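You operate a simulated robot arm through the tools that you are given. There is no shell and no other tool.

Carry out the task below with a simulated robot arm. There is one attempt and no reset: what you move stays moved.

TASK
Square the pile with the orange guide and the backstop, and lock both.
Fine: the main switch ends padlocked.

The check looks at the end state, three seconds after you hand in, the way a careful person would. Anything else that was tipped, shoved, dropped, spilled or broken makes it a failure.

THE ROBOT
A 6-joint arm with a fingered hand, fixed in place. Base frame: the origin is on the floor under the middle of its stand, x ahead of it, y to its left, z up. Lengths are in m, angles in degrees, forces in N, time in s.
With the tool pointing down near the work surface it reaches from about 0.18 to 0.9 m from the base axis. Its first joint turns from -166.0 to 166.0 degrees. Payload 5 kg.
The TCP is the grasp point between the finger pads, 0.037 m short of the fingertips. In the tool frame z runs along the fingers and y along their closing line. The gripper opens to 0.124 m; its body begins 0.043 m behind the TCP. The gripper is a hand of 3 fingers: y runs from the thumb to the fingers, the wrist lies at [-0.021, -0.125, -0.215] in the tool frame.
Orientation is told as [roll, pitch, yaw] about the base's x, y, z axes, in that order, counted from this pose: with the fingers straight down and the wrist toward the robot, the tool's x, y and z point along [0, 1, 0], [1, 0, 0] and [0, 0, -1] of the base frame.

THE INTERFACE
- The arm moves only by the tool arm_command. Its argument "moves" is a list of rows, each a list of 2 entries, a list of its own where there are three numbers: the shift along the base's x, y, z in m, then the turn, a rotation vector about the base's x, y, z in degrees. In form: [[[tx, ty, tz], [rx, ry, rz]], ...]. A call has 1 to 20 rows; each row shifts and turns the commanded pose from where the row before left it. Each row takes 0.2 s and may step no farther than 0.05 m and 8.6 degrees from the row before; otherwise, the whole call is refused. A pose out of reach is approached as far as the arm can. The call stops where the force on the tool passes 70 N (or 10 N more than at its start, if that is more) or the arm is blocked; 0.2 s more then pass. In this call time passes only in rows, and 0.2 s behind the last. The reply holds the time, the measured pose of the TCP, the force on the tool along the base axes, the opening and the grip force, in the units named above and with some noise, with the torque about the TCP (base axes, N m) and any sound that the robot's microphone picked up, and new pictures: "pictures" is both (left out), scene, wrist or none.
- Cameras (640 x 400 px; columns grow to the right, rows downward): "scene" is fixed at [0.0502, 0.6494, 1.6883]; the picture's right is [-0.64, -0.77, 0.00], its down [-0.64, 0.53, -0.56] and it looks along [0.44, -0.36, -0.83] (base axes); focal length 257 px, centre (320, 200). "wrist" rides on the gripper at [0.073, -0.104, -0.154] in the tool frame; the picture's right is [-0.83, 0.26, -0.49], its down [-0.51, -0.72, 0.47] and it looks along [-0.23, 0.64, 0.73] (tool axes); focal length 243 px, centre (320, 200). There is no depth. A picture from a camera that has moved, and an enlarged one, comes with that camera's place and axes in the base frame and with its lens.
- curl_fingers(index, middle, thumb_bend, thumb_turn): sets how far each is bent, from 0 (flat) to 1 (curled in); at 0.3 the hand is open as for a grip, at 0.7 the pads meet at the TCP. One left out holds its place. A second passes; each finger stops where it meets its share of the squeeze, and holds until it gets a number again. It is the only way to open and close the hand. It gives what a move gives, with no picture; readings hold the bend of each and the force on the fingers (four entries, about 0 where the hand has none), thumb and palm. thumb_turn goes from beside the hand (0) to across from the fingers (1), as for a grip.
- zoom(camera, box): a new picture of the part [left, top, right, bottom] of that camera's present view, enlarged. The clock stands still meanwhile.
- finish_job(): hands the job in; it is judged then, once.

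Places have to be worked out from the pictures, the camera data and where the tool is seen. Open the gripper and draw the arm clear of the work before you hand the job in, unless the task says otherwise.

The tools are called after "Request:" by a JSON object that holds its "name" and its "arguments". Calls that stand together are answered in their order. arm_command: Moves the arm, as the interface text tells. Its arguments: {"type":"object","properties":{"moves":{"type":"array","items":{"type":"array"}},"pictures":{"type":"string","enum":["both","scene","wrist","none"]}},"required":["moves"]} The other tools are called the same way: curl_fingers (index, middle, thumb_bend, thumb_turn) moves the fingers one by one; zoom (camera, box) takes an enlarged picture of a part of a camera's view; finish_job () hands the job in.

At the start:

```text
time: 0.0
ee_pos: [0.7379, 0.0922, 1.2251]
tool_rot: [0.0, 0.1, 0.1]
ft_force: [-0.6, -0.4, -0.1]
wrist_torque: [-0.02, 0.03, 0.0]
opening: 0.1237
grip_force: 0.0
shape: jaw
bend: [0.3, 0.3, 0.3, 0.98]
finger forces: [0.1, 0.0, 0.0, 0.0, 0.0, 0.0]
```

scene: 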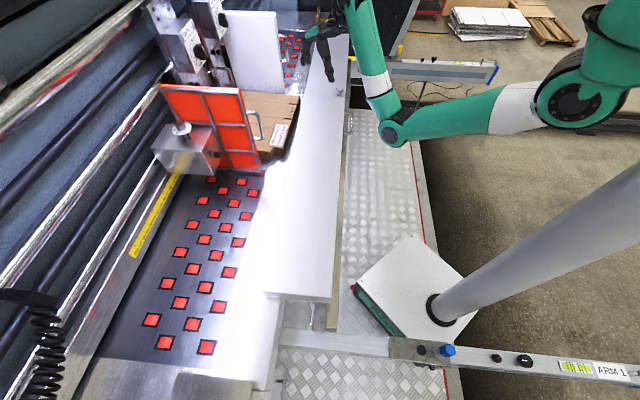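
wrist: 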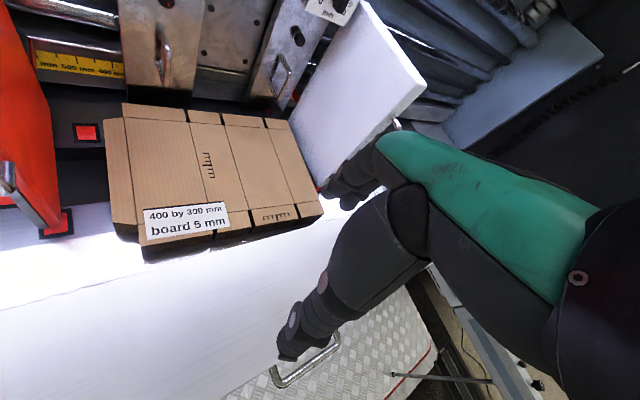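

I start by looking closely at the scene before moving: the pictures show an orange guide with a handle on a rail, a pile of cardboard, a white fixed plate, and a backstop between them. I zoom in on several parts.

Request:
{"name": "zoom", "arguments": {"camera": "scene", "box": [120, 0, 360, 200]}}

Request:
{"name": "zoom", "arguments": {"camera": "scene", "box": [0, 200, 320, 400]}}

Request:
{"name": "zoom", "arguments": {"camera": "scene", "box": [320, 0, 640, 200]}}

Request:
{"name": "zoom", "arguments": {"camera": "scene", "box": [260, 220, 640, 400]}}

Request:
{"name": "zoom", "arguments": {"camera": "wrist", "box": [0, 0, 340, 240]}}

Request:
{"name": "zoom", "arguments": {"camera": "wrist", "box": [240, 0, 640, 200]}}

```text
2.00 times, centred on (240, 100) of scene
camera zoom: at [0.0502, 0.6494, 1.6883], right [-0.64, -0.77, 0.0], down [-0.64, 0.53, -0.56], along [0.44, -0.36, -0.83], focal length 514 px, centre (480, 400)
```

zoom: 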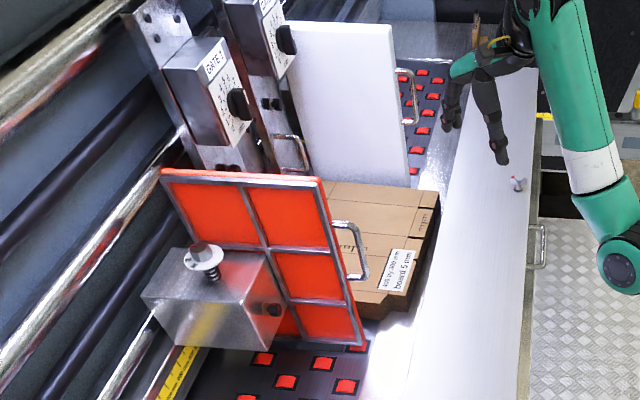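

```text
2.00 times, centred on (160, 300) of scene
camera zoom: at [0.0502, 0.6494, 1.6883], right [-0.64, -0.77, 0.0], down [-0.64, 0.53, -0.56], along [0.44, -0.36, -0.83], focal length 514 px, centre (640, 0)
```

zoom: 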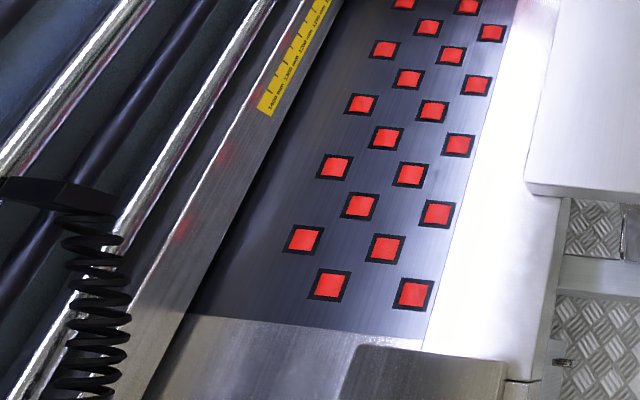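

```text
2.00 times, centred on (480, 100) of scene
camera zoom: at [0.0502, 0.6494, 1.6883], right [-0.64, -0.77, 0.0], down [-0.64, 0.53, -0.56], along [0.44, -0.36, -0.83], focal length 514 px, centre (0, 400)
```

zoom: 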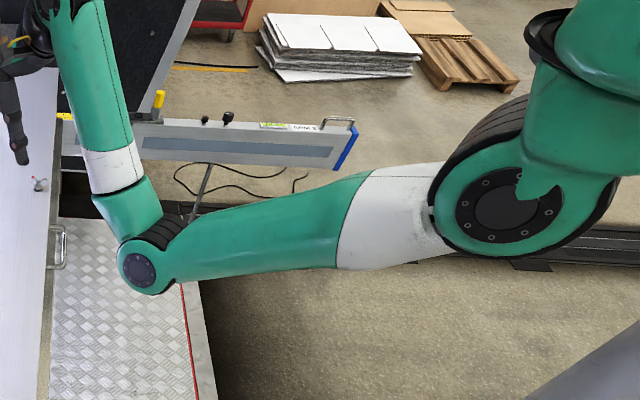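

```text
1.68 times, centred on (450, 310) of scene
camera zoom: at [0.0502, 0.6494, 1.6883], right [-0.64, -0.77, 0.0], down [-0.64, 0.53, -0.56], along [0.44, -0.36, -0.83], focal length 433 px, centre (101, 15)
```

zoom: 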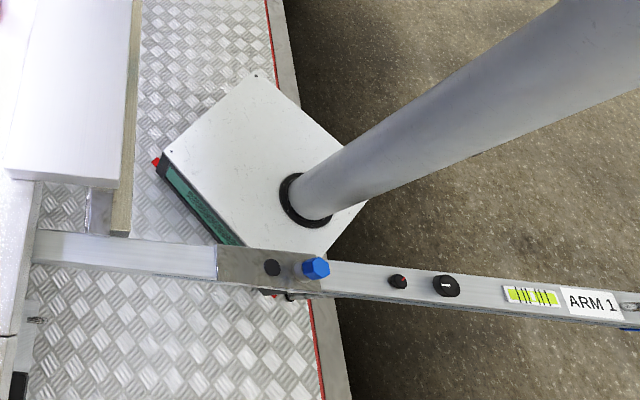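

```text
1.67 times, centred on (170, 120) of wrist
camera zoom: at [0.6338, 0.165, 1.3783], right [0.26, -0.83, 0.49], down [-0.72, -0.51, -0.47], along [0.64, -0.23, -0.73], focal length 404 px, centre (570, 333)
```

zoom: 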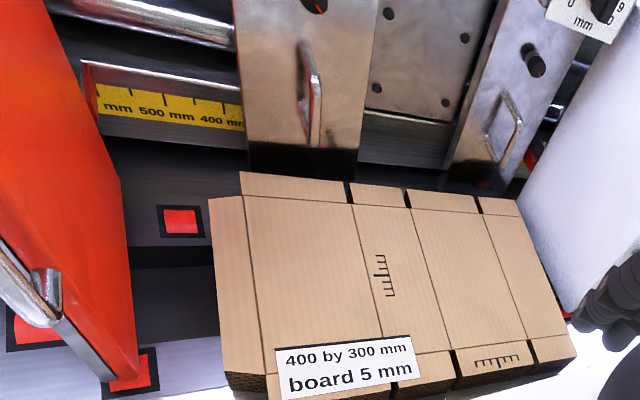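

```text
1.60 times, centred on (440, 100) of wrist
camera zoom: at [0.6338, 0.165, 1.3783], right [0.26, -0.83, 0.49], down [-0.72, -0.51, -0.47], along [0.64, -0.23, -0.73], focal length 388 px, centre (128, 360)
```

zoom: 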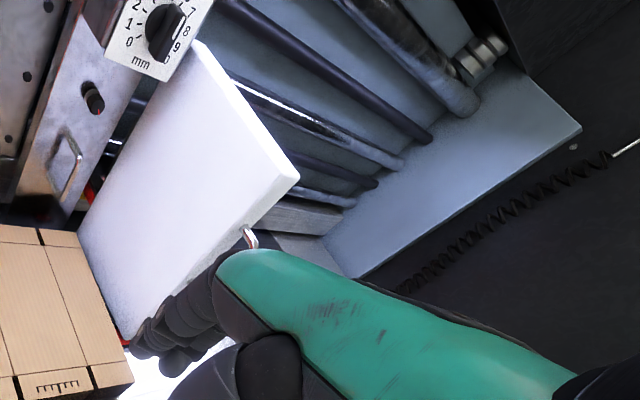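

The pile top triangulates to about (0.81, 0.24, 0.94), and the machine's feed direction is about 40° from base x. I haven't found the main switch, padlock or backstop lock yet, so I zoom further.

Request:
{"name": "zoom", "arguments": {"camera": "wrist", "box": [240, 200, 640, 400]}}

Request:
{"name": "zoom", "arguments": {"camera": "scene", "box": [230, 0, 330, 80]}}

Request:
{"name": "zoom", "arguments": {"camera": "scene", "box": [320, 30, 510, 130]}}

Request:
{"name": "zoom", "arguments": {"camera": "scene", "box": [140, 70, 300, 190]}}

Request:
{"name": "zoom", "arguments": {"camera": "scene", "box": [360, 320, 640, 400]}}

Request:
{"name": "zoom", "arguments": {"camera": "scene", "box": [0, 0, 160, 100]}}

```text
1.60 times, centred on (440, 300) of wrist
camera zoom: at [0.6338, 0.165, 1.3783], right [0.26, -0.83, 0.49], down [-0.72, -0.51, -0.47], along [0.64, -0.23, -0.73], focal length 388 px, centre (128, 40)
```

zoom: 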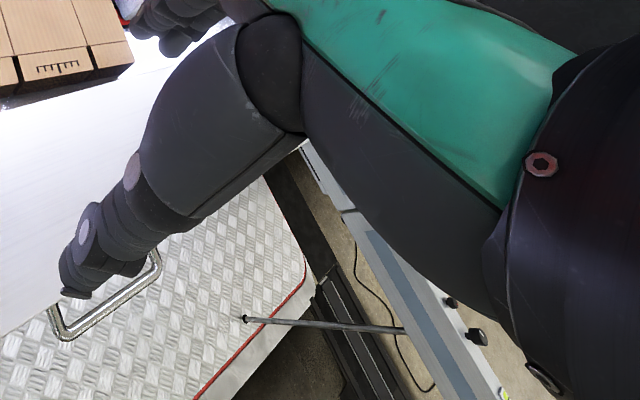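

```text
5.00 times, centred on (280, 40) of scene
camera zoom: at [0.0502, 0.6494, 1.6883], right [-0.64, -0.77, 0.0], down [-0.64, 0.53, -0.56], along [0.44, -0.36, -0.83], focal length 1285 px, centre (520, 1000)
```

zoom: 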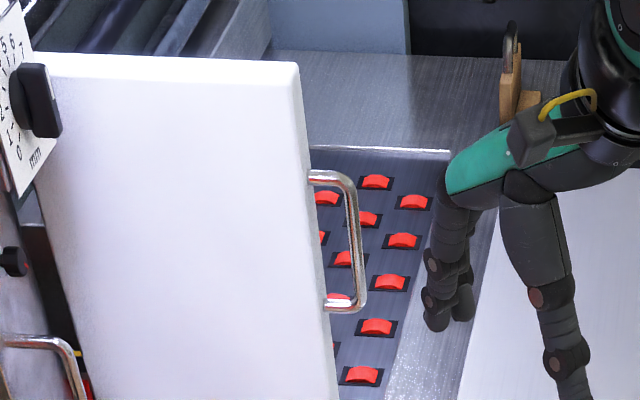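

```text
3.37 times, centred on (415, 80) of scene
camera zoom: at [0.0502, 0.6494, 1.6883], right [-0.64, -0.77, 0.0], down [-0.64, 0.53, -0.56], along [0.44, -0.36, -0.83], focal length 865 px, centre (0, 604)
```

zoom: 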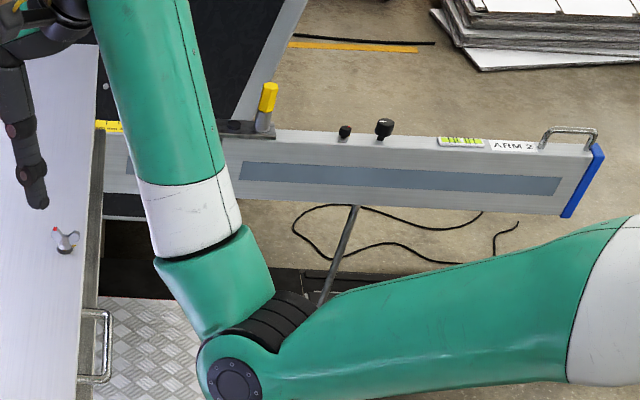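

```text
3.33 times, centred on (220, 130) of scene
camera zoom: at [0.0502, 0.6494, 1.6883], right [-0.64, -0.77, 0.0], down [-0.64, 0.53, -0.56], along [0.44, -0.36, -0.83], focal length 856 px, centre (653, 433)
```

zoom: 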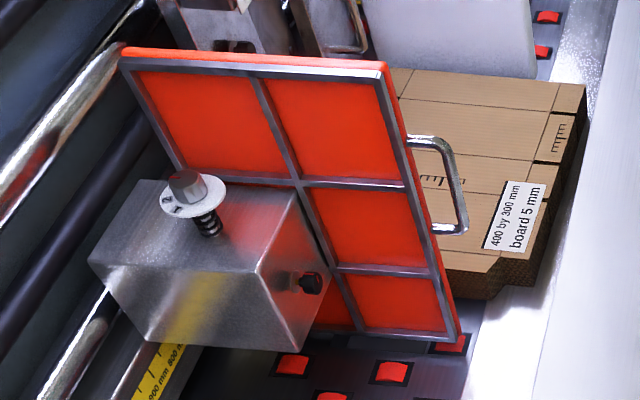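

```text
2.29 times, centred on (500, 360) of scene
camera zoom: at [0.0502, 0.6494, 1.6883], right [-0.64, -0.77, 0.0], down [-0.64, 0.53, -0.56], along [0.44, -0.36, -0.83], focal length 587 px, centre (-91, -166)
```

zoom: 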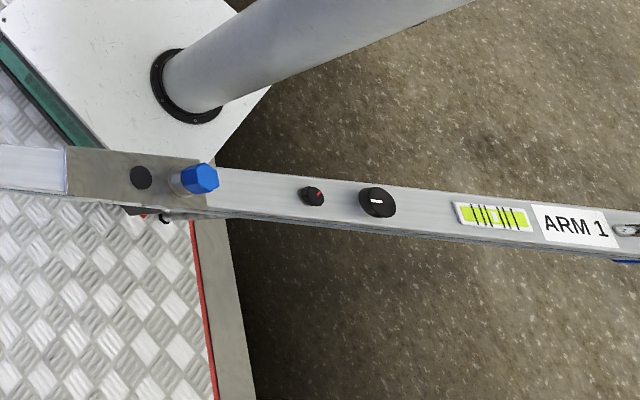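

```text
4.00 times, centred on (80, 50) of scene
camera zoom: at [0.0502, 0.6494, 1.6883], right [-0.64, -0.77, 0.0], down [-0.64, 0.53, -0.56], along [0.44, -0.36, -0.83], focal length 1028 px, centre (1280, 800)
```

zoom: 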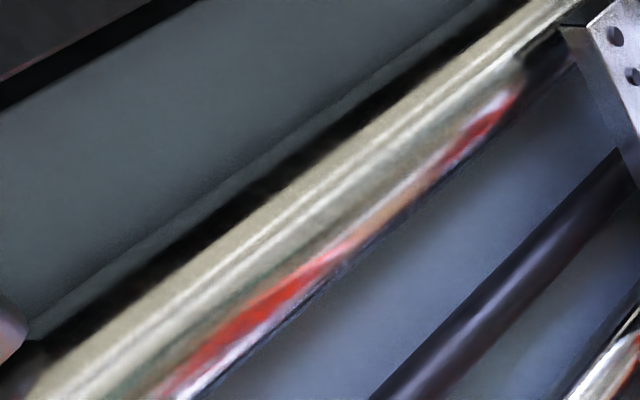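

There is a small brass thing with a black loop behind the hand near (318,14) which may be a padlock, and the plank has a small red/white lever. I draw the hand up and back to uncover them.

Request:
{"name": "arm_command", "arguments": {"moves": [[[-0.04, 0, 0.03], [0, 0, 0]], [[-0.04, 0, 0.03], [0, 0, 0]], [[-0.04, 0, 0.03], [0, 0, 0]], [[-0.04, 0, 0.03], [0, 0, 0]], [[-0.04, 0, 0.03], [0, 0, 0]]], "pictures": "both"}}

```text
time: 1.2
ee_pos: [0.7222, 0.0948, 1.2335]
tool_rot: [-0.1, 0.0, 0.1]
ft_force: [1.0, 0.7, -0.6]
wrist_torque: [0.0, 0.0, 0.01]
opening: 0.1236
grip_force: 0.1
shape: jaw
bend: [0.3, 0.3, 0.3, 0.98]
finger forces: [0.0, 0.0, 0.1, 0.0, 0.1, 0.1]
out of reach, approached as far as the arm can: row 1, 2, 3, 4, 5
camera wrist: at [0.6178, 0.1677, 1.3871], right [0.26, -0.83, 0.49], down [-0.72, -0.51, -0.47], along [0.64, -0.23, -0.73], focal length 243 px, centre (320, 200)
```

scene: 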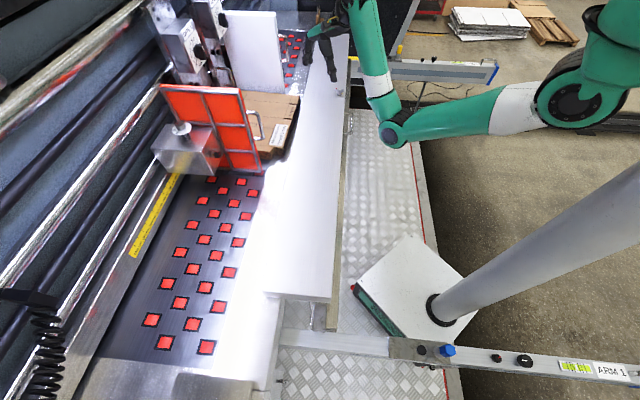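
wrist: 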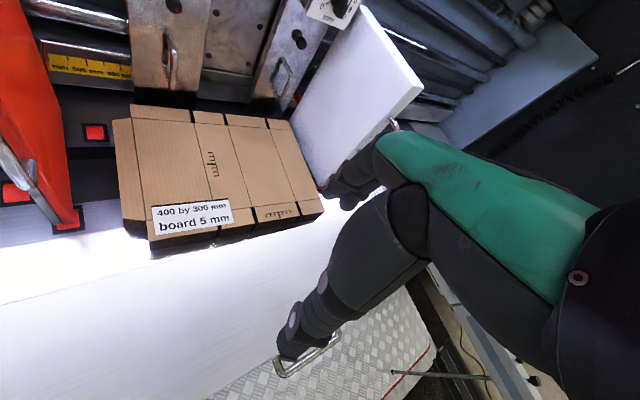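

That pose was at the edge of reach at this height. I test whether the commanded pose stayed near the measured one by lowering and moving a little, and turning to look right.

Request:
{"name": "arm_command", "arguments": {"moves": [[[0, 0, -0.02], [0, 0, 0]]], "pictures": "none"}}

```text
time: 1.6
ee_pos: [0.7219, 0.0964, 1.2135]
tool_rot: [0.1, 0.1, 0.1]
ft_force: [0.0, 0.5, 0.1]
wrist_torque: [-0.02, -0.02, 0.02]
opening: 0.1239
grip_force: 0.2
shape: jaw
bend: [0.3, 0.3, 0.3, 0.98]
finger forces: [0.0, 0.1, 0.0, 0.0, 0.0, 0.1]
```

The command restarts from the reached pose. Now I move the hand to the right (−y) and a bit lower, yawing right, to view the far right part of the machine.

Request:
{"name": "arm_command", "arguments": {"moves": [[[0, -0.05, 0], [0, 0, -4]], [[0, -0.05, 0], [0, 0, -4]], [[-0.01, -0.05, 0], [0, 0, -4]], [[-0.01, -0.05, 0], [0, 0, -4]], [[-0.01, -0.05, 0], [0, 0, -4]], [[-0.02, -0.05, 0], [0, 0, -4]]], "pictures": "both"}}

```text
refused: row 3 steps farther than a row can; nothing moved
```

Request:
{"name": "arm_command", "arguments": {"moves": [[[0, -0.05, 0], [0, 0, -4]], [[0, -0.05, 0], [0, 0, -4]], [[-0.01, -0.045, 0], [0, 0, -4]], [[-0.01, -0.045, 0], [0, 0, -4]], [[-0.01, -0.045, 0], [0, 0, -4]], [[-0.02, -0.045, 0], [0, 0, -4]]], "pictures": "both"}}

```text
time: 3.0
ee_pos: [0.6774, -0.1831, 1.2074]
tool_rot: [-0.1, -0.2, -23.9]
ft_force: [0.2, 0.1, -0.5]
wrist_torque: [-0.01, -0.01, -0.02]
opening: 0.1239
grip_force: 0.1
shape: jaw
bend: [0.3, 0.3, 0.3, 0.98]
finger forces: [0.1, 0.1, 0.1, 0.1, 0.0, 0.0]
out of reach, approached as far as the arm can: row 5, 6
camera wrist: at [0.6101, -0.0759, 1.361], right [-0.1, -0.86, 0.49], down [-0.86, -0.17, -0.47], along [0.49, -0.47, -0.73], focal length 243 px, centre (320, 200)
```

scene: 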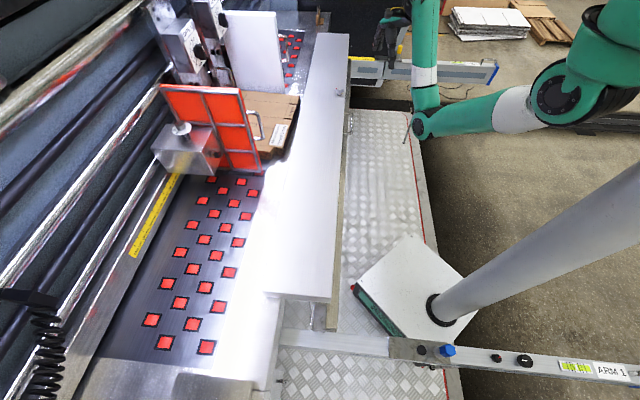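
wrist: 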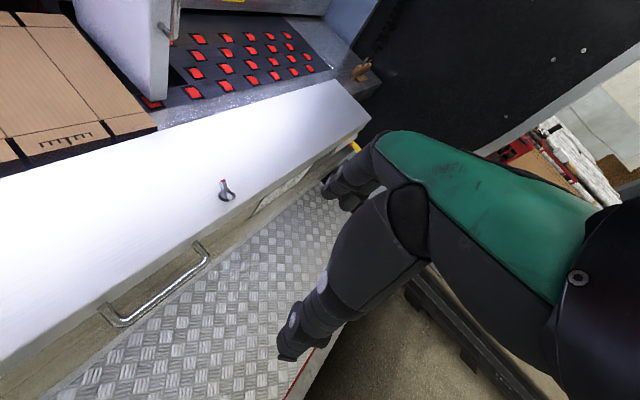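

Request:
{"name": "zoom", "arguments": {"camera": "wrist", "box": [320, 20, 420, 120]}}

Request:
{"name": "zoom", "arguments": {"camera": "wrist", "box": [180, 150, 280, 230]}}

Request:
{"name": "zoom", "arguments": {"camera": "wrist", "box": [60, 200, 240, 340]}}

Request:
{"name": "zoom", "arguments": {"camera": "scene", "box": [290, 0, 400, 80]}}

Request:
{"name": "zoom", "arguments": {"camera": "wrist", "box": [0, 0, 160, 100]}}

Request:
{"name": "zoom", "arguments": {"camera": "scene", "box": [310, 70, 370, 150]}}

```text
4.00 times, centred on (370, 70) of wrist
camera zoom: at [0.6101, -0.0759, 1.361], right [-0.1, -0.86, 0.49], down [-0.86, -0.17, -0.47], along [0.49, -0.47, -0.73], focal length 970 px, centre (120, 720)
```

zoom: 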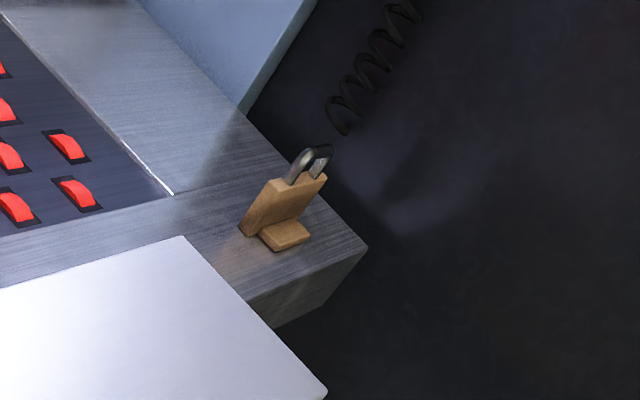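

```text
5.00 times, centred on (230, 190) of wrist
camera zoom: at [0.6101, -0.0759, 1.361], right [-0.1, -0.86, 0.49], down [-0.86, -0.17, -0.47], along [0.49, -0.47, -0.73], focal length 1213 px, centre (770, 250)
```

zoom: 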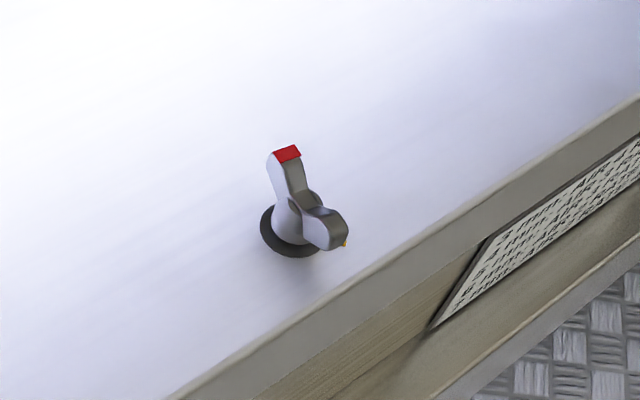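

```text
2.86 times, centred on (150, 270) of wrist
camera zoom: at [0.6101, -0.0759, 1.361], right [-0.1, -0.86, 0.49], down [-0.86, -0.17, -0.47], along [0.49, -0.47, -0.73], focal length 693 px, centre (806, 0)
```

zoom: 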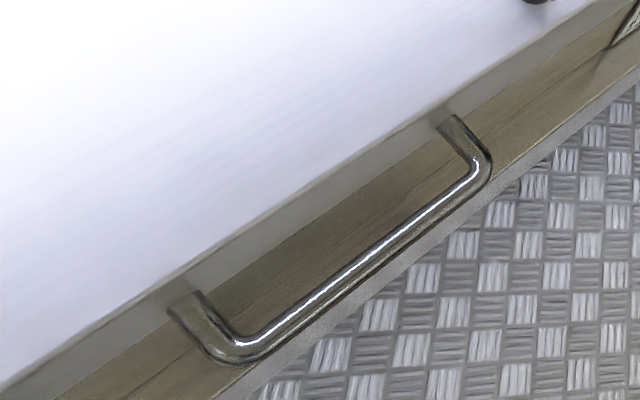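

```text
5.00 times, centred on (345, 40) of scene
camera zoom: at [0.0502, 0.6494, 1.6883], right [-0.64, -0.77, 0.0], down [-0.64, 0.53, -0.56], along [0.44, -0.36, -0.83], focal length 1285 px, centre (195, 1000)
```

zoom: 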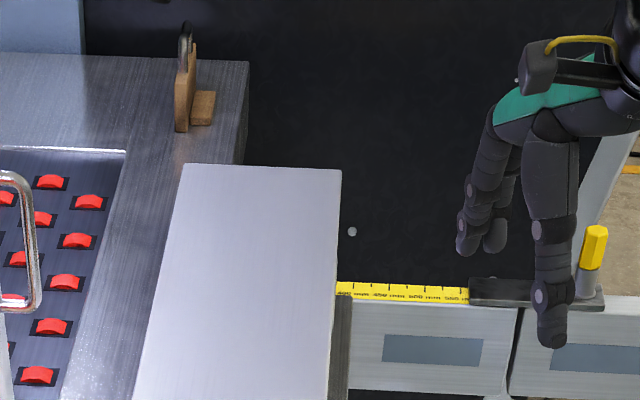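

```text
4.00 times, centred on (80, 50) of wrist
camera zoom: at [0.6101, -0.0759, 1.361], right [-0.1, -0.86, 0.49], down [-0.86, -0.17, -0.47], along [0.49, -0.47, -0.73], focal length 970 px, centre (1280, 800)
```

zoom: 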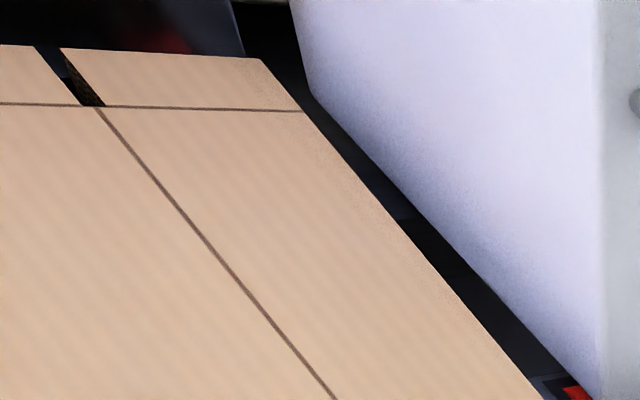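

```text
5.00 times, centred on (340, 110) of scene
camera zoom: at [0.0502, 0.6494, 1.6883], right [-0.64, -0.77, 0.0], down [-0.64, 0.53, -0.56], along [0.44, -0.36, -0.83], focal length 1285 px, centre (220, 650)
```

zoom: 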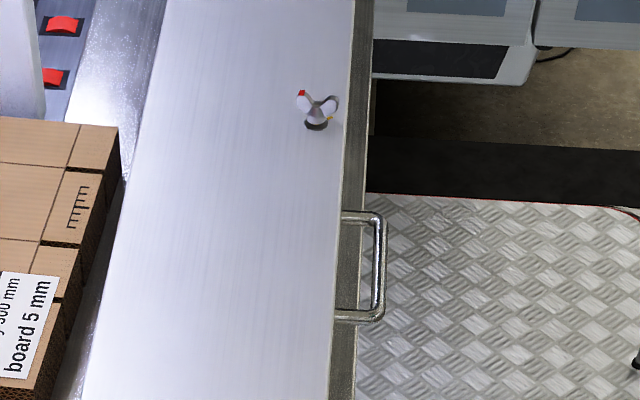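

The beam with the handle and wing-nut looks like the backstop running on ARM 1 / ARM 2, and its rear face carries a text plate. I zoom on that plate and look at other details.

Request:
{"name": "zoom", "arguments": {"camera": "wrist", "box": [240, 140, 340, 220]}}

Request:
{"name": "zoom", "arguments": {"camera": "scene", "box": [0, 280, 80, 400]}}

Request:
{"name": "zoom", "arguments": {"camera": "scene", "box": [150, 340, 300, 400]}}

Request:
{"name": "zoom", "arguments": {"camera": "scene", "box": [340, 260, 480, 380]}}

```text
5.00 times, centred on (290, 180) of wrist
camera zoom: at [0.6101, -0.0759, 1.361], right [-0.1, -0.86, 0.49], down [-0.86, -0.17, -0.47], along [0.49, -0.47, -0.73], focal length 1213 px, centre (470, 300)
```

zoom: 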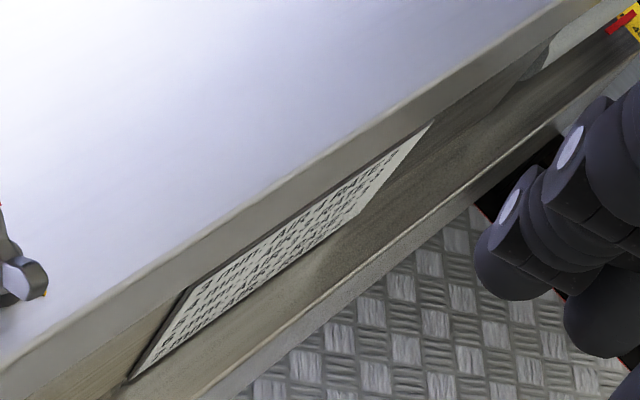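

```text
3.33 times, centred on (40, 340) of scene
camera zoom: at [0.0502, 0.6494, 1.6883], right [-0.64, -0.77, 0.0], down [-0.64, 0.53, -0.56], along [0.44, -0.36, -0.83], focal length 856 px, centre (1253, -267)
```

zoom: 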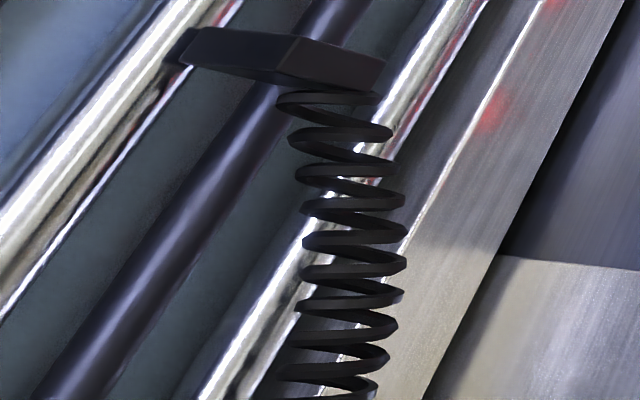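

```text
4.27 times, centred on (225, 370) of scene
camera zoom: at [0.0502, 0.6494, 1.6883], right [-0.64, -0.77, 0.0], down [-0.64, 0.53, -0.56], along [0.44, -0.36, -0.83], focal length 1096 px, centre (725, -525)
```

zoom: 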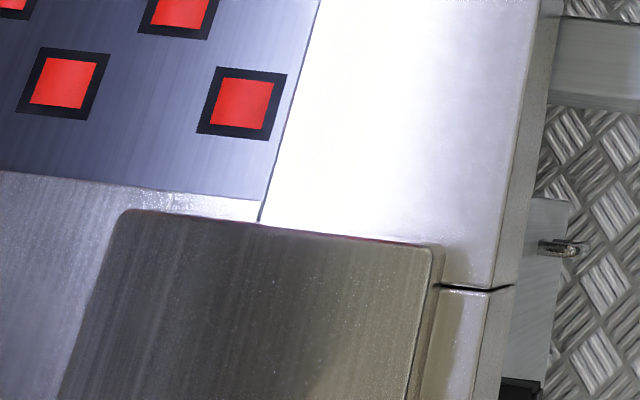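

```text
3.33 times, centred on (410, 320) of scene
camera zoom: at [0.0502, 0.6494, 1.6883], right [-0.64, -0.77, 0.0], down [-0.64, 0.53, -0.56], along [0.44, -0.36, -0.83], focal length 856 px, centre (20, -200)
```

zoom: 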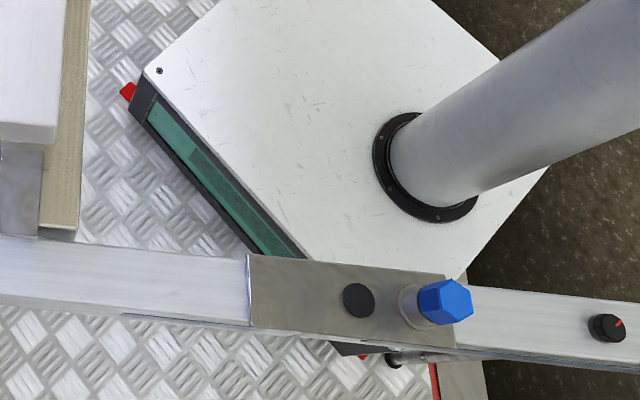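

At the left end of the machine frame (scene (280,383), about (0.11,0.75,0.8)) there is a chrome piece that could be a switch/padlock. First I try to read the plate on the beam's rear face by moving right and yawing toward the feed direction.

Request:
{"name": "arm_command", "arguments": {"moves": [[[-0.01, -0.03, -0.02], [0, 0, 8]], [[-0.01, -0.03, -0.02], [0, 0, 8]], [[0, -0.03, -0.02], [0, 0, 8]], [[0, -0.03, -0.02], [0, 0, 8]], [[0, -0.03, -0.02], [0, 0, 8]], [[0, -0.03, -0.0], [0, 0, 8]], [[0, -0.03, 0], [0, 0, 8]], [[0, -0.0, 0], [0, 0, 8]]], "pictures": "both"}}

```text
time: 4.8
ee_pos: [0.6547, -0.3961, 1.109]
tool_rot: [-0.2, -0.1, 40.3]
ft_force: [-1.0, -0.2, 0.6]
wrist_torque: [0.01, -0.02, 0.0]
opening: 0.1239
grip_force: 0.0
shape: jaw
bend: [0.3, 0.3, 0.3, 0.97]
finger forces: [0.1, 0.0, 0.0, 0.0, 0.1, 0.0]
camera wrist: at [0.528, -0.4089, 1.2636], right [0.74, -0.47, 0.49], down [-0.22, -0.85, -0.47], along [0.64, 0.24, -0.73], focal length 243 px, centre (320, 200)
```

scene: 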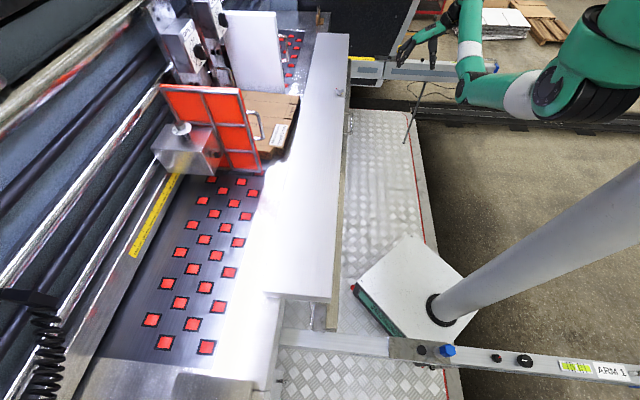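
wrist: 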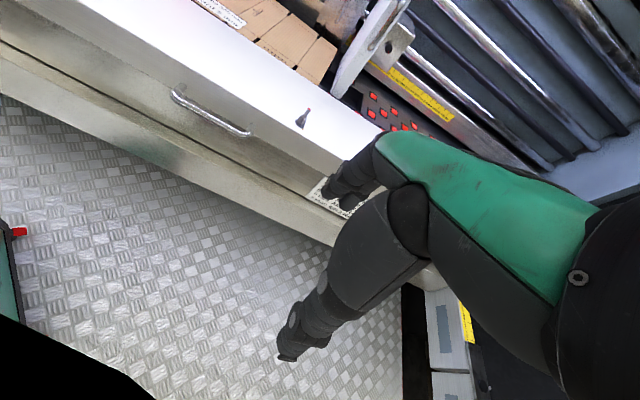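

The plate is hidden behind the fingers; I yaw back a bit and shift right so that it comes into the free left part of the wrist picture.

Request:
{"name": "arm_command", "arguments": {"moves": [[[0.02, -0.03, 0.0], [0, 0, -8]], [[0.02, -0.03, 0.0], [0, 0, -8]], [[0.0, -0.03, 0.0], [0, 0, -6]]], "pictures": "wrist"}}

```text
time: 5.6
ee_pos: [0.6957, -0.4842, 1.1082]
tool_rot: [0.0, -0.1, 17.9]
ft_force: [-0.4, -0.2, 0.5]
wrist_torque: [-0.02, 0.0, 0.02]
opening: 0.1242
grip_force: 0.0
shape: jaw
bend: [0.3, 0.3, 0.3, 0.97]
finger forces: [0.0, 0.0, 0.0, 0.1, 0.1, 0.0]
camera wrist: at [0.5743, -0.4486, 1.2625], right [0.5, -0.71, 0.49], down [-0.53, -0.7, -0.47], along [0.68, -0.02, -0.73], focal length 243 px, centre (320, 200)
```

wrist: 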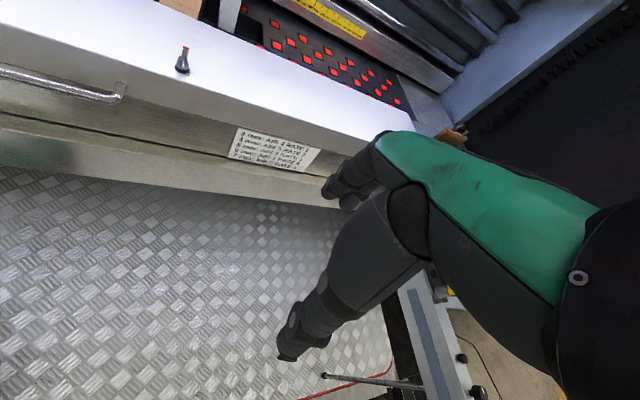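

Request:
{"name": "zoom", "arguments": {"camera": "wrist", "box": [222, 118, 332, 188]}}

Request:
{"name": "zoom", "arguments": {"camera": "wrist", "box": [160, 40, 210, 80]}}

Request:
{"name": "zoom", "arguments": {"camera": "wrist", "box": [0, 30, 200, 180]}}

Request:
{"name": "zoom", "arguments": {"camera": "wrist", "box": [360, 60, 480, 160]}}

```text
5.71 times, centred on (277, 153) of wrist
camera zoom: at [0.5743, -0.4486, 1.2625], right [0.5, -0.71, 0.49], down [-0.53, -0.7, -0.47], along [0.68, -0.02, -0.73], focal length 1386 px, centre (566, 469)
```

zoom: 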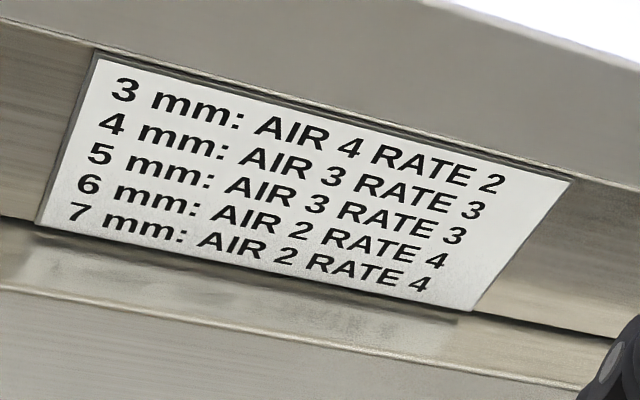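

```text
10.00 times, centred on (185, 60) of wrist
camera zoom: at [0.5743, -0.4486, 1.2625], right [0.5, -0.71, 0.49], down [-0.53, -0.7, -0.47], along [0.68, -0.02, -0.73], focal length 2426 px, centre (1670, 1600)
```

zoom: 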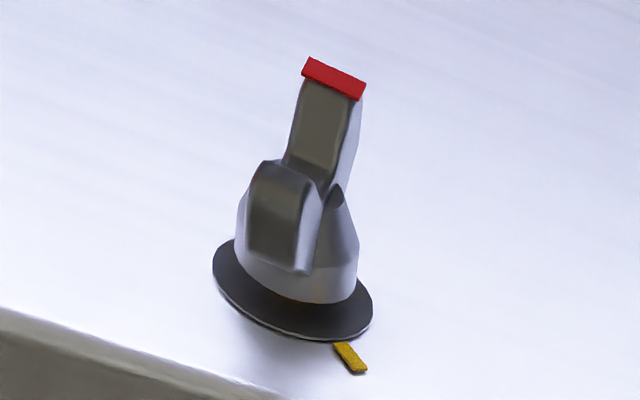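

```text
2.67 times, centred on (100, 105) of wrist
camera zoom: at [0.5743, -0.4486, 1.2625], right [0.5, -0.71, 0.49], down [-0.53, -0.7, -0.47], along [0.68, -0.02, -0.73], focal length 647 px, centre (907, 453)
```

zoom: 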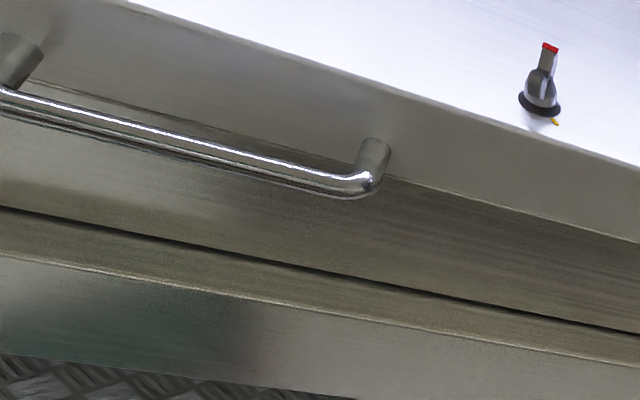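

```text
4.00 times, centred on (420, 110) of wrist
camera zoom: at [0.5743, -0.4486, 1.2625], right [0.5, -0.71, 0.49], down [-0.53, -0.7, -0.47], along [0.68, -0.02, -0.73], focal length 970 px, centre (-80, 560)
```

zoom: 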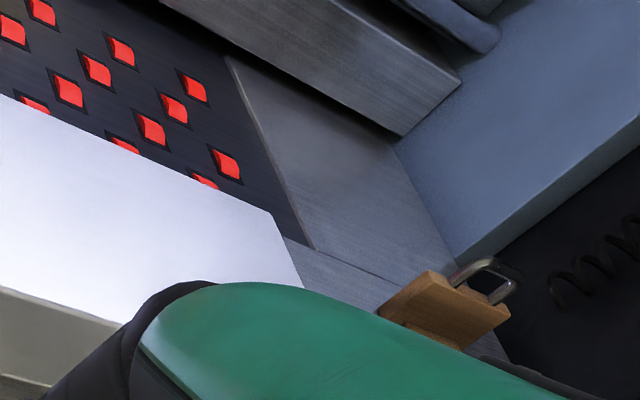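

The plate is just an AIR/RATE table (not needed). The backstop's lock is the red-tipped wing nut with a yellow mark on the beam top. Now I swing the arm around to the left end to look for the main switch.

Request:
{"name": "arm_command", "arguments": {"moves": [[[-0.0076, 0.048, 0], [0, 0, 0]], [[-0.0076, 0.048, 0], [0, 0, 0]], [[-0.0076, 0.048, 0], [0, 0, 0]], [[-0.0076, 0.048, 0], [0, 0, 0]], [[-0.0076, 0.048, 0], [0, 0, 0]], [[-0.0076, 0.048, 0], [0, 0, 0]], [[-0.0076, 0.048, 0], [0, 0, 0]], [[-0.0076, 0.048, 0], [0, 0, 0]], [[-0.0076, 0.048, 0], [0, 0, 0]], [[-0.0076, 0.048, 0], [0, 0, 0]], [[-0.0189, 0.0444, 0], [0, 0, 4]], [[-0.0189, 0.0444, 0], [0, 0, 4]], [[-0.0189, 0.0444, 0], [0, 0, 4]], [[-0.0189, 0.0444, 0], [0, 0, 4]], [[-0.0189, 0.0444, 0], [0, 0, 4]], [[-0.0189, 0.0444, 0], [0, 0, 4]], [[-0.0189, 0.0444, 0], [0, 0, 4]], [[-0.0189, 0.0444, 0], [0, 0, 4]], [[-0.0189, 0.0444, 0], [0, 0, 4]]], "pictures": "both"}}

```text
time: 9.6
ee_pos: [0.4493, 0.3964, 1.1132]
tool_rot: [0.1, 0.0, 54.2]
ft_force: [0.1, -0.1, 0.4]
wrist_torque: [0.02, 0.04, -0.03]
opening: 0.1238
grip_force: 0.0
shape: jaw
bend: [0.3, 0.3, 0.3, 0.98]
finger forces: [0.0, 0.1, 0.1, 0.1, 0.0, 0.0]
camera wrist: at [0.3291, 0.3553, 1.2673], right [0.83, -0.28, 0.49], down [-0.01, -0.88, -0.47], along [0.56, 0.38, -0.73], focal length 243 px, centre (320, 200)
```

scene: 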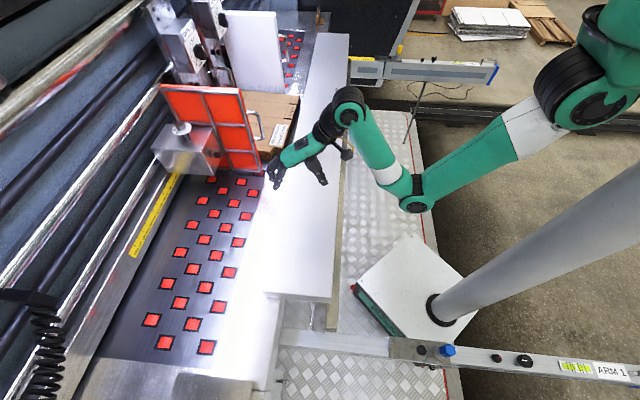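
wrist: 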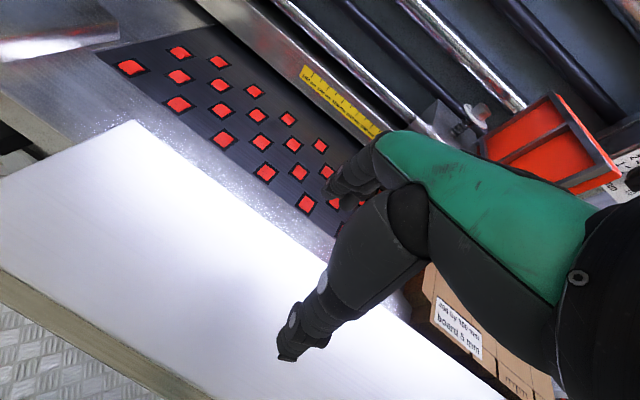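

Now I continue to the left end with more yaw to see the machine's front-left corner where the chrome piece was seen.

Request:
{"name": "arm_command", "arguments": {"moves": [[[-0.0437, 0.01, 0], [0, 0, 6]], [[-0.0437, 0.01, 0], [0, 0, 6]], [[-0.0437, 0.01, 0], [0, 0, 6]], [[-0.0437, 0.01, 0], [0, 0, 6]], [[-0.0437, 0.01, 0], [0, 0, 6]], [[-0.0437, 0.01, 0], [0, 0, 6]], [[-0.0437, 0.01, 0], [0, 0, 6]], [[-0.0437, 0.01, 0], [0, 0, 6]]], "pictures": "both"}}

```text
time: 11.4
ee_pos: [0.0979, 0.4759, 1.112]
tool_rot: [0.0, -0.1, 102.1]
ft_force: [-0.5, 0.1, -0.2]
wrist_torque: [0.01, 0.04, -0.03]
opening: 0.1237
grip_force: 0.1
shape: jaw
bend: [0.3, 0.3, 0.3, 0.98]
finger forces: [0.0, 0.0, 0.1, 0.0, 0.0, 0.0]
camera wrist: at [0.0495, 0.3577, 1.2647], right [0.76, 0.43, 0.49], down [0.65, -0.6, -0.47], along [0.09, 0.68, -0.73], focal length 243 px, centre (320, 200)
```

scene: 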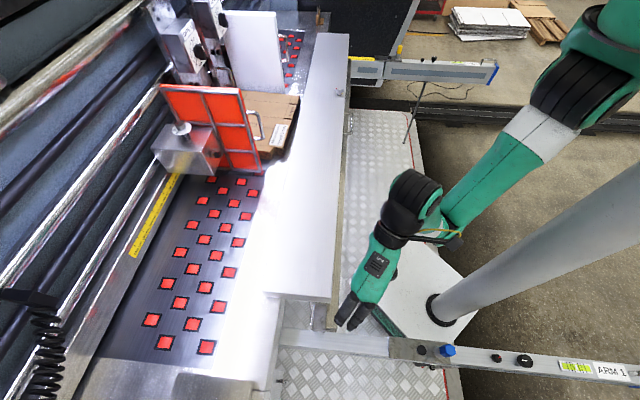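
wrist: 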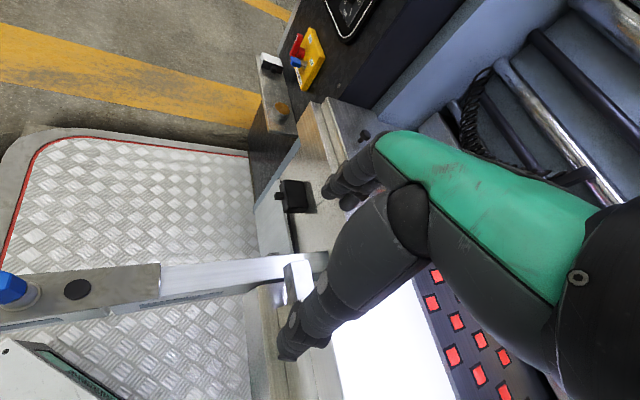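

Request:
{"name": "zoom", "arguments": {"camera": "wrist", "box": [220, 0, 400, 120]}}

Request:
{"name": "zoom", "arguments": {"camera": "wrist", "box": [240, 100, 380, 220]}}

Request:
{"name": "zoom", "arguments": {"camera": "wrist", "box": [0, 230, 200, 340]}}

```text
3.33 times, centred on (310, 60) of wrist
camera zoom: at [0.0495, 0.3577, 1.2647], right [0.76, 0.43, 0.49], down [0.65, -0.6, -0.47], along [0.09, 0.68, -0.73], focal length 809 px, centre (353, 667)
```

zoom: 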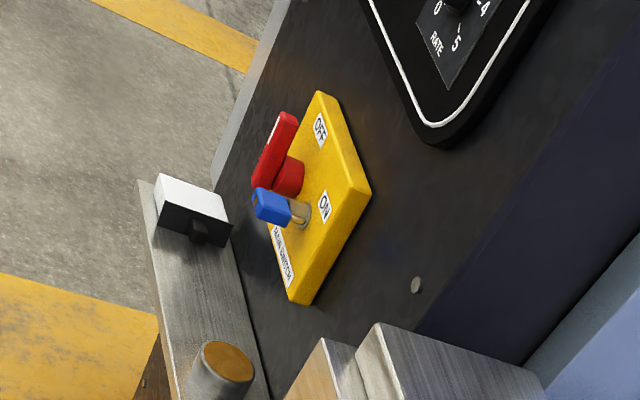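

```text
3.33 times, centred on (310, 160) of wrist
camera zoom: at [0.0495, 0.3577, 1.2647], right [0.76, 0.43, 0.49], down [0.65, -0.6, -0.47], along [0.09, 0.68, -0.73], focal length 809 px, centre (353, 333)
```

zoom: 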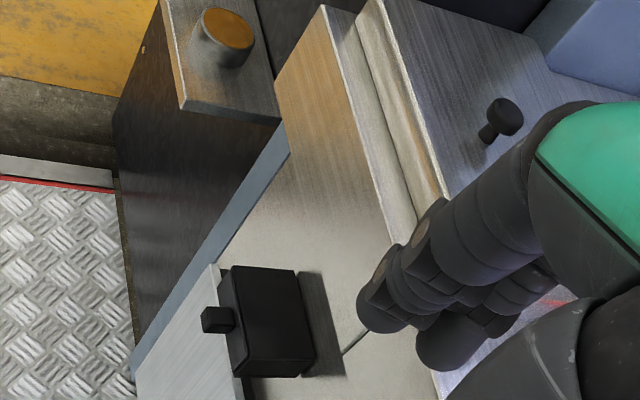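

```text
3.20 times, centred on (100, 285) of wrist
camera zoom: at [0.0495, 0.3577, 1.2647], right [0.76, 0.43, 0.49], down [0.65, -0.6, -0.47], along [0.09, 0.68, -0.73], focal length 776 px, centre (1024, -72)
```

zoom: 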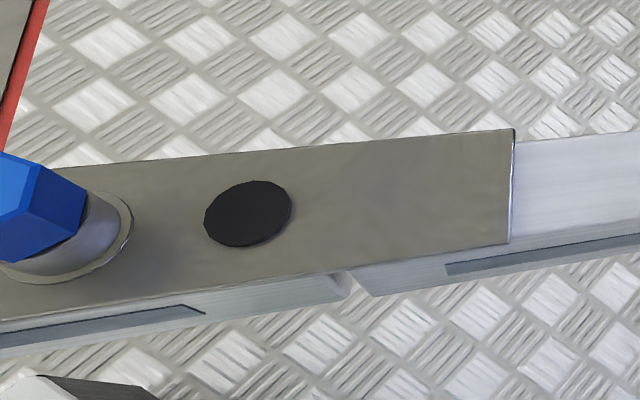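

The main switch is on the end housing: a yellow plate with a red handle and a blue padlock-like thing. I tilt the hand up and move nearer to see whether it is already padlocked.

Request:
{"name": "arm_command", "arguments": {"moves": [[[-0.03, 0.02, 0.0], [7.6, 2.4, 0]], [[-0.03, 0.02, 0.0], [7.6, 2.4, 0]], [[-0.03, 0.02, 0], [7.6, 2.4, 0]]], "pictures": "both"}}

```text
time: 12.2
ee_pos: [0.0107, 0.5365, 1.1103]
tool_rot: [2.3, -24.0, 101.5]
ft_force: [0.7, -1.1, 0.5]
wrist_torque: [-0.01, 0.01, 0.02]
opening: 0.1241
grip_force: 0.0
shape: jaw
bend: [0.3, 0.3, 0.3, 0.98]
finger forces: [0.0, 0.0, 0.0, 0.1, 0.1, 0.0]
camera wrist: at [-0.0227, 0.3663, 1.2124], right [0.82, 0.22, 0.52], down [0.57, -0.35, -0.74], along [0.02, 0.91, -0.42], focal length 243 px, centre (320, 200)
```

scene: 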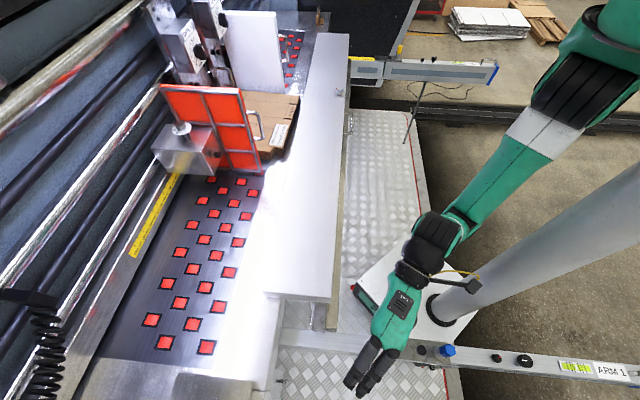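
wrist: 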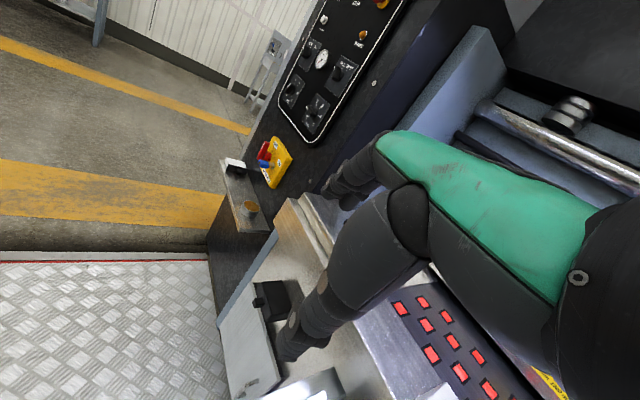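

Request:
{"name": "zoom", "arguments": {"camera": "wrist", "box": [240, 120, 320, 200]}}

Request:
{"name": "zoom", "arguments": {"camera": "wrist", "box": [260, 0, 420, 150]}}

Request:
{"name": "zoom", "arguments": {"camera": "wrist", "box": [200, 250, 320, 400]}}

```text
5.00 times, centred on (280, 160) of wrist
camera zoom: at [-0.0227, 0.3663, 1.2124], right [0.82, 0.22, 0.52], down [0.57, -0.35, -0.74], along [0.02, 0.91, -0.42], focal length 1213 px, centre (520, 400)
```

zoom: 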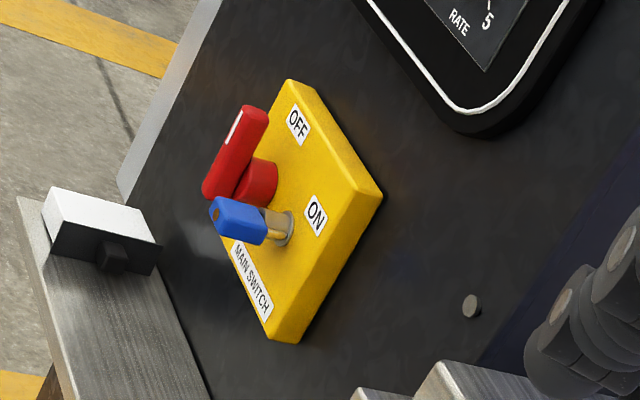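

```text
2.67 times, centred on (340, 75) of wrist
camera zoom: at [-0.0227, 0.3663, 1.2124], right [0.82, 0.22, 0.52], down [0.57, -0.35, -0.74], along [0.02, 0.91, -0.42], focal length 647 px, centre (267, 533)
```

zoom: 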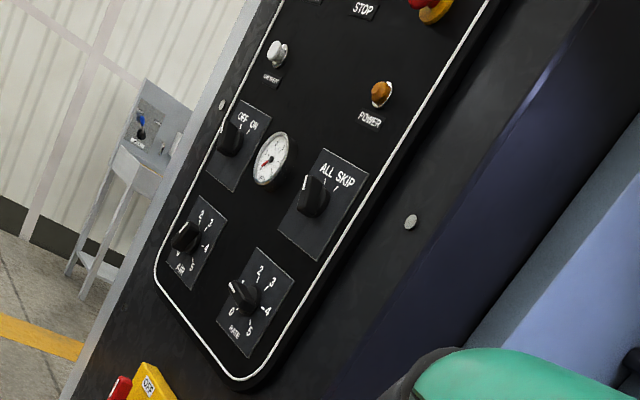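

```text
2.67 times, centred on (260, 325) of wrist
camera zoom: at [-0.0227, 0.3663, 1.2124], right [0.82, 0.22, 0.52], down [0.57, -0.35, -0.74], along [0.02, 0.91, -0.42], focal length 647 px, centre (480, -133)
```

zoom: 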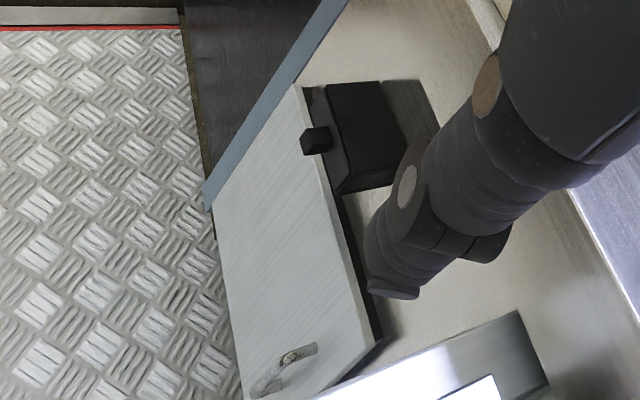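

The blue thing might be a key head or a padlock; I zoom further on it and on the little stand in the background.

Request:
{"name": "zoom", "arguments": {"camera": "wrist", "box": [255, 135, 295, 165]}}

Request:
{"name": "zoom", "arguments": {"camera": "wrist", "box": [230, 20, 300, 120]}}

Request:
{"name": "zoom", "arguments": {"camera": "wrist", "box": [210, 140, 280, 230]}}

```text
13.33 times, centred on (275, 150) of wrist
camera zoom: at [-0.0227, 0.3663, 1.2124], right [0.82, 0.22, 0.52], down [0.57, -0.35, -0.74], along [0.02, 0.91, -0.42], focal length 3235 px, centre (920, 867)
```

zoom: 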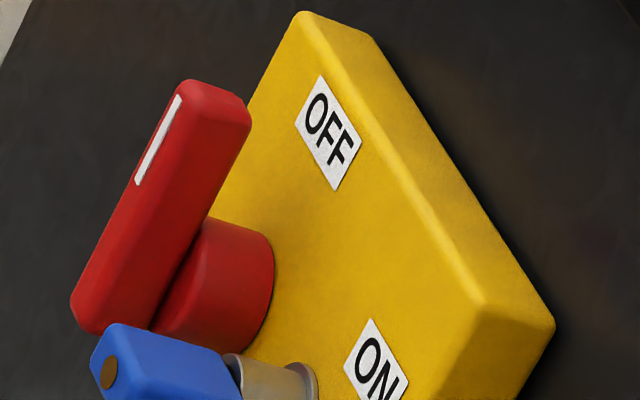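

```text
4.00 times, centred on (265, 70) of wrist
camera zoom: at [-0.0227, 0.3663, 1.2124], right [0.82, 0.22, 0.52], down [0.57, -0.35, -0.74], along [0.02, 0.91, -0.42], focal length 970 px, centre (540, 720)
```

zoom: 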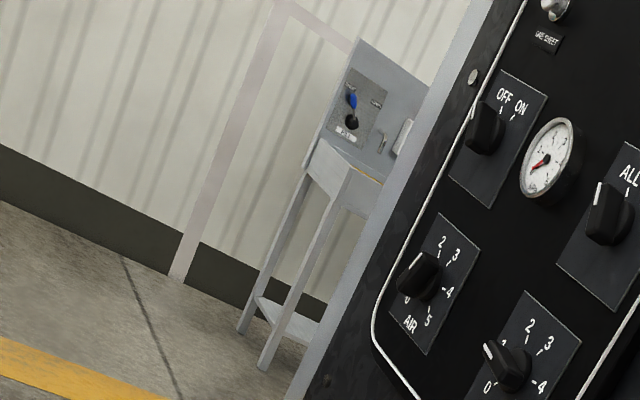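

```text
4.44 times, centred on (245, 185) of wrist
camera zoom: at [-0.0227, 0.3663, 1.2124], right [0.82, 0.22, 0.52], down [0.57, -0.35, -0.74], along [0.02, 0.91, -0.42], focal length 1078 px, centre (653, 267)
```

zoom: 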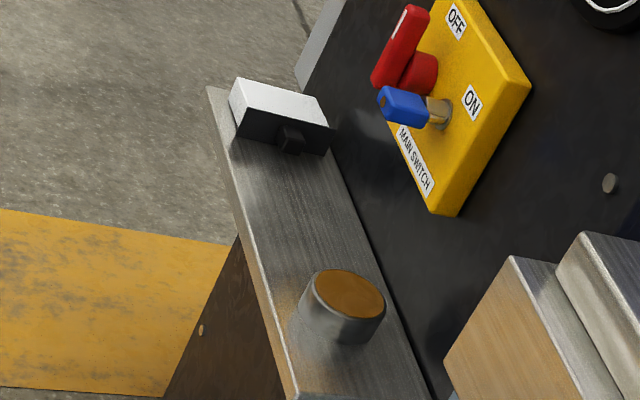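

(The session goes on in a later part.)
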